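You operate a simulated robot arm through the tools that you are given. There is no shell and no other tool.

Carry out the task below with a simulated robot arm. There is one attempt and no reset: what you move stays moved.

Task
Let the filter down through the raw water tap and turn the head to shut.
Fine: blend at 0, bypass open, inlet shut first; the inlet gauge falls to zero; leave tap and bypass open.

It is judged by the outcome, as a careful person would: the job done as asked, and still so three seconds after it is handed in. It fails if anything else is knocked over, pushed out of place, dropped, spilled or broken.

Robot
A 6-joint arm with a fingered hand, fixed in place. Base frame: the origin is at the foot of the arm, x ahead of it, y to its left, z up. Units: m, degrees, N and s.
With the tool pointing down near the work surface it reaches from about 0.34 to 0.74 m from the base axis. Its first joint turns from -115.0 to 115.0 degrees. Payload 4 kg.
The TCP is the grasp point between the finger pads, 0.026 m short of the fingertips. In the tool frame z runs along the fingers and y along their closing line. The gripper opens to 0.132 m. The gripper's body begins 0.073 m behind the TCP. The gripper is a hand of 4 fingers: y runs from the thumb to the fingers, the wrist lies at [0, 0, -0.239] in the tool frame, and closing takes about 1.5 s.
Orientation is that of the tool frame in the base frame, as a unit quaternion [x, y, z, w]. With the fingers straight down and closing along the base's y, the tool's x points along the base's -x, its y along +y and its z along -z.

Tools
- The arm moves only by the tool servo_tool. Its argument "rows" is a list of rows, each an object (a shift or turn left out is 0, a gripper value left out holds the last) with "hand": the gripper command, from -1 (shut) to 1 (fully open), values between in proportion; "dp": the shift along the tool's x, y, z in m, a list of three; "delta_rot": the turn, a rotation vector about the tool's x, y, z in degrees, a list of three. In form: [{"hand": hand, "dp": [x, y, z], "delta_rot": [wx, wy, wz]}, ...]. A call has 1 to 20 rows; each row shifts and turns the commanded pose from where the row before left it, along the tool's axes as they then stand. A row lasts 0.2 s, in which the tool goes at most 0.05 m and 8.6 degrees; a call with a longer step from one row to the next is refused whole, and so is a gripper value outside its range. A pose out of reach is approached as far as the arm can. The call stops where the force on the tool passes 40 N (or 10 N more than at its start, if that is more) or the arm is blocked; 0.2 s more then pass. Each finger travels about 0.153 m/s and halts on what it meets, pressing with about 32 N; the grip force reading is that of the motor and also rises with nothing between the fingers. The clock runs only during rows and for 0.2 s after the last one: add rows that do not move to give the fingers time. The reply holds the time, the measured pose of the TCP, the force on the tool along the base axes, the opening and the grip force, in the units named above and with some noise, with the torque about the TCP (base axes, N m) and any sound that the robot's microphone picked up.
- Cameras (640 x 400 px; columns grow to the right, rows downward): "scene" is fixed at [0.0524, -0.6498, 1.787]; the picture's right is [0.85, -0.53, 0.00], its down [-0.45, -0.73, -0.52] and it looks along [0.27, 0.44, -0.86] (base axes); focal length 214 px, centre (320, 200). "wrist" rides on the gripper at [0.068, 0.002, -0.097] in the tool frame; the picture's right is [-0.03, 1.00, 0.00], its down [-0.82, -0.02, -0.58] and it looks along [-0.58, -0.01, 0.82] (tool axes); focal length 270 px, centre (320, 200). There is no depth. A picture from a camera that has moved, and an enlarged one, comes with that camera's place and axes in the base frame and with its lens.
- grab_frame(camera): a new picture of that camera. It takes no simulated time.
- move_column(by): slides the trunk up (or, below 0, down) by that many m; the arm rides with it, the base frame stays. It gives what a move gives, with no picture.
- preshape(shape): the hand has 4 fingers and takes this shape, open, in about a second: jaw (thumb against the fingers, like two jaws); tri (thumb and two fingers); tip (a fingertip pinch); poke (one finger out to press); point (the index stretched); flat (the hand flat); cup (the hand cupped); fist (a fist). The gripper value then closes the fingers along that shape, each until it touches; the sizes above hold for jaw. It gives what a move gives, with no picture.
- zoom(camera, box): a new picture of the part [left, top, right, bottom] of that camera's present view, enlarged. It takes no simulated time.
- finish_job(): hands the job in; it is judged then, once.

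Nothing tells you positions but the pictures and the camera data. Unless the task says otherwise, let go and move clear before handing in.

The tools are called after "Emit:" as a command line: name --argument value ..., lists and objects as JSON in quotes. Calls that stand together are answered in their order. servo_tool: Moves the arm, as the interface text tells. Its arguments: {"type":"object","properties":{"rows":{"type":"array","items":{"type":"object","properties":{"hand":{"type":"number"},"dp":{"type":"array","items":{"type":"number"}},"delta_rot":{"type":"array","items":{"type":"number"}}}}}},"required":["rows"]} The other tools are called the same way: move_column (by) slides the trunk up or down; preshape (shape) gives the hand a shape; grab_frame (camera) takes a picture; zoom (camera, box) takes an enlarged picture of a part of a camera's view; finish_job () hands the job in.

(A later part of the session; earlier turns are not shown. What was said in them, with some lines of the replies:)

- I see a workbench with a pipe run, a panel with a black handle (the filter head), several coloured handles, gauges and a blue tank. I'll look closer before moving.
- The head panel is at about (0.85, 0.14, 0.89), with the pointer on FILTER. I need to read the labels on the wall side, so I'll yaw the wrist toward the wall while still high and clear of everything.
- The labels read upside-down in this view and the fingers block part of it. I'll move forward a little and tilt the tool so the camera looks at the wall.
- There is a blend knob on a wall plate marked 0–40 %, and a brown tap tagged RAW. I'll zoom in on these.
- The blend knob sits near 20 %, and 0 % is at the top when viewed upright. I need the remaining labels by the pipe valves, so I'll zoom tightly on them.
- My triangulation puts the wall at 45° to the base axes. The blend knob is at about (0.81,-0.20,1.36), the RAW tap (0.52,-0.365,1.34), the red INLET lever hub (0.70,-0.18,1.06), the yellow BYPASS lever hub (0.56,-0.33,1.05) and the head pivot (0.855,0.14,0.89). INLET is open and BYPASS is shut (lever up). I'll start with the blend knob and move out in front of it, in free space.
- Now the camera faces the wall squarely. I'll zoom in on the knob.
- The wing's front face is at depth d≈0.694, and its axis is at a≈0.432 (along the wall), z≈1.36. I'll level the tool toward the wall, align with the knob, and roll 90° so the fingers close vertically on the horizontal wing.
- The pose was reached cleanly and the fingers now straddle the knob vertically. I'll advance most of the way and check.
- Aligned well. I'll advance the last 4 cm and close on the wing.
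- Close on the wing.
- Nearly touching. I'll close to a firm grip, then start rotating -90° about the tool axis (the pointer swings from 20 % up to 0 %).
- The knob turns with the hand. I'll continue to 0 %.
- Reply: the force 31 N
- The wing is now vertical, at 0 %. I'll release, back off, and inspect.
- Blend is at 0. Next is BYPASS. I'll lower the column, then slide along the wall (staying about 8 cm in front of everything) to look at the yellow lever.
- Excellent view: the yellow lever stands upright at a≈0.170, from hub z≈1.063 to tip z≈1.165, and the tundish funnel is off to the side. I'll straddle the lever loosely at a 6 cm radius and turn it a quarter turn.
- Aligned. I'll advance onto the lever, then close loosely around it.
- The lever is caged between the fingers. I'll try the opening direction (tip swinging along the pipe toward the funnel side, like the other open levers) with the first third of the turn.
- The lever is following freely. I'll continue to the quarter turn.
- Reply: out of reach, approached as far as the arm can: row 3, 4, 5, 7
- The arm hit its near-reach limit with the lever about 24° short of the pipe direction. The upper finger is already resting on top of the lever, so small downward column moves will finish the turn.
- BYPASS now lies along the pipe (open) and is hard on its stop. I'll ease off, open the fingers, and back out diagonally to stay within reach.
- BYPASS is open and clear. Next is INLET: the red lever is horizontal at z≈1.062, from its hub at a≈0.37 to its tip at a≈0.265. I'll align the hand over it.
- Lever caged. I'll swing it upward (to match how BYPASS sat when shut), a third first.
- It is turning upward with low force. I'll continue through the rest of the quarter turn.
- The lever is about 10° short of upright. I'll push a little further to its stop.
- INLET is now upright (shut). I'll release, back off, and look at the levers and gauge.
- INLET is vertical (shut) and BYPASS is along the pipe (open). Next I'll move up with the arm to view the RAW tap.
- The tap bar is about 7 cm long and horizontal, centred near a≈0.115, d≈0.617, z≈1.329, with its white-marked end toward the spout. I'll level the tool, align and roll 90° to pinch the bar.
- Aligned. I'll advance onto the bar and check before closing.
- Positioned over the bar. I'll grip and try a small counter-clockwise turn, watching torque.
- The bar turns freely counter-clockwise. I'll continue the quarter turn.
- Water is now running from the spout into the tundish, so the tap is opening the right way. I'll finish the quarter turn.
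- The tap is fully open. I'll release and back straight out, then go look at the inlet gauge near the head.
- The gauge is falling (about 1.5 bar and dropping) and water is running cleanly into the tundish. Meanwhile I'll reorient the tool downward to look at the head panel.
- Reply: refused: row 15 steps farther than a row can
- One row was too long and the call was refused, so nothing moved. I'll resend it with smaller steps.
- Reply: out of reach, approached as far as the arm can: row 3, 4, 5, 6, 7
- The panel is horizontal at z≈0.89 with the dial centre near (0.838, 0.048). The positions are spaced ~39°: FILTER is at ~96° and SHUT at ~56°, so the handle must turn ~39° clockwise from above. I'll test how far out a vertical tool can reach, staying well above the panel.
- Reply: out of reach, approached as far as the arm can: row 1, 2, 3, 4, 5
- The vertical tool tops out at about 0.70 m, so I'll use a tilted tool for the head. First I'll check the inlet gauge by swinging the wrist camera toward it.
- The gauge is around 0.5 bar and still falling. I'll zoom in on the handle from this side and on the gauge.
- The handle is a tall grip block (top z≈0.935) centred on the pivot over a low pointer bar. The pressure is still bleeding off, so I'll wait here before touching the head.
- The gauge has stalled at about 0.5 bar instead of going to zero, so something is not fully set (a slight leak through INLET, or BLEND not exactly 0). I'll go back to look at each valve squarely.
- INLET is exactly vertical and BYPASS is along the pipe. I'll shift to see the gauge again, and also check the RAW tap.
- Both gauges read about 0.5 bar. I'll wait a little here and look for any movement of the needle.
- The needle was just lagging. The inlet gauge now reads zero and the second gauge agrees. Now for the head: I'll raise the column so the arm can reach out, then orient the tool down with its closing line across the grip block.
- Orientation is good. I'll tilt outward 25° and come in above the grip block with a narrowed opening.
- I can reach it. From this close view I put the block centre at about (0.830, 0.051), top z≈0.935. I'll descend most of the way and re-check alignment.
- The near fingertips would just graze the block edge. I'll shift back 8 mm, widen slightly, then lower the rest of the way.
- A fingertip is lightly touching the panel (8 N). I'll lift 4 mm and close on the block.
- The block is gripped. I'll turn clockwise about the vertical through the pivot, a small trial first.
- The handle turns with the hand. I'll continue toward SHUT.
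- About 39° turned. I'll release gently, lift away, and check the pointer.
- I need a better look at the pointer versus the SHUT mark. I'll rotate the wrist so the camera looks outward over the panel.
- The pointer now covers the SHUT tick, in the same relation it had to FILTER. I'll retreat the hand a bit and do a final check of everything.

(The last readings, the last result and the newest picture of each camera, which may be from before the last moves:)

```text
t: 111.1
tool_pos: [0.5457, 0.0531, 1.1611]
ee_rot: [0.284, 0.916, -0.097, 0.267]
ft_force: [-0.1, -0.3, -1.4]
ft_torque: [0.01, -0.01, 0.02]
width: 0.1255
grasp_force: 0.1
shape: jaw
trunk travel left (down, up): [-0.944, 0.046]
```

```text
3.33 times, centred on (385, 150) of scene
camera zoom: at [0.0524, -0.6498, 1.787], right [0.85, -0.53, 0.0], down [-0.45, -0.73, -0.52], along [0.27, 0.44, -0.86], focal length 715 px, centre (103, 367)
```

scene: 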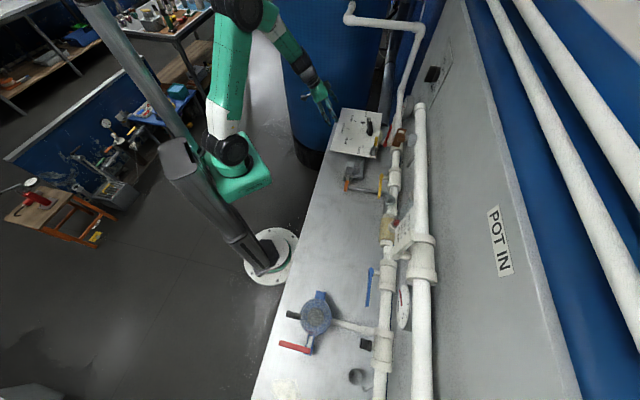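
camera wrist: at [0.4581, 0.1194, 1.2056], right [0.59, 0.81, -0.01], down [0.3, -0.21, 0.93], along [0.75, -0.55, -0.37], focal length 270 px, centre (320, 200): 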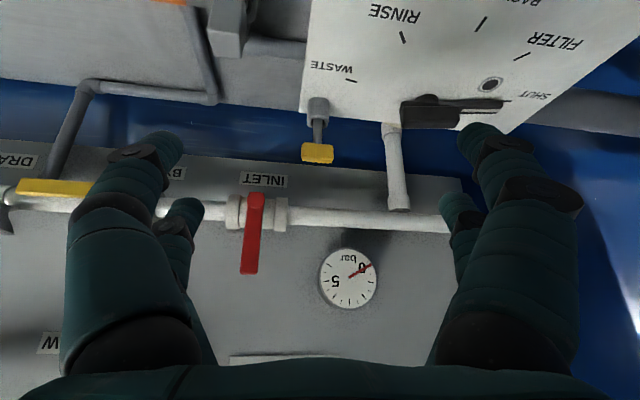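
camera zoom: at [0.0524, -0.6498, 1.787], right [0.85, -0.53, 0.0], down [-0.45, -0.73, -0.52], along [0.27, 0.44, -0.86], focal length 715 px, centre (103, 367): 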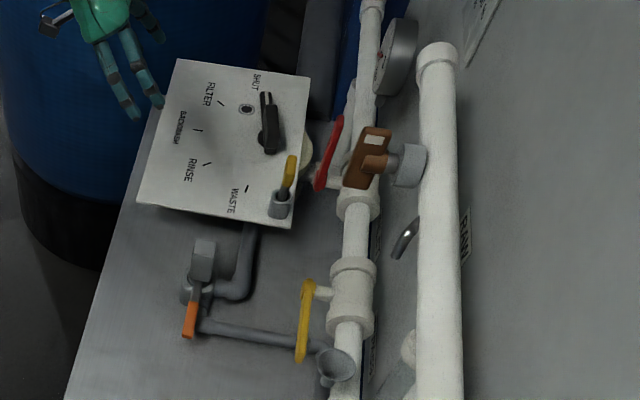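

Emit:
zoom --camera "wrist" --box '[310, 235, 390, 315]'

Emit:
zoom --camera "wrist" --box '[390, 60, 570, 150]'

```text
5.00 times, centred on (350, 275) of wrist
camera zoom: at [0.4581, 0.1194, 1.2056], right [0.59, 0.81, -0.01], down [0.3, -0.21, 0.93], along [0.75, -0.55, -0.37], focal length 1351 px, centre (170, -175)
```

zoom: 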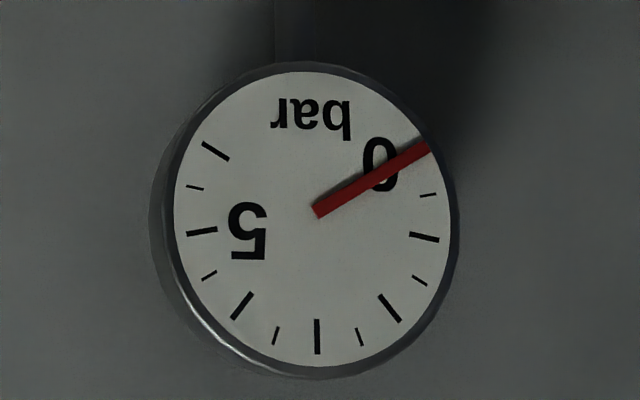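

```text
3.56 times, centred on (480, 105) of wrist
camera zoom: at [0.4581, 0.1194, 1.2056], right [0.59, 0.81, -0.01], down [0.3, -0.21, 0.93], along [0.75, -0.55, -0.37], focal length 961 px, centre (-249, 538)
```

zoom: 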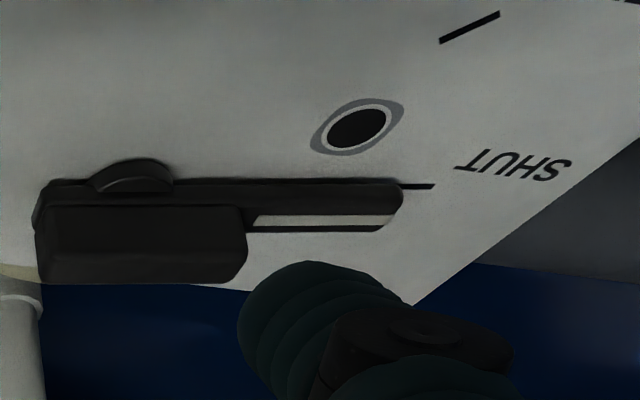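

All checks are good:
- The pointer lines up with SHUT.
- The inlet gauge reads zero and the tap has stopped running.
- BLEND is at 0, BYPASS is along the pipe (open), INLET is shut and the RAW tap is open.
- The hand is clear.

I'm handing in.

Emit:
finish_job

```text
The job is handed in.
```

The filter has been let down through the raw water tap and the head is turned to SHUT. My last look before handing in showed:

- **Blend:** at 0 %.
- **Bypass:** open, with the lever along the pipe.
- **Inlet:** shut, with the lever upright. Blend, bypass and inlet were all set before I opened the tap.
- **Raw water tap:** left open. It ran into the funnel below the spout and had stopped running by the last check.
- **Inlet gauge:** at zero. The needle sat at about 0.5 bar for a while before dropping. I waited for zero before turning the head.
- **Head:** the pointer is on the SHUT mark, to within about 2° as far as I could tell from the pictures.

A fingertip lightly touched the head panel (about 8 N) while I lined up on the handle, so I lifted before gripping. I saw nothing else disturbed, and the hand was clear when I handed in.
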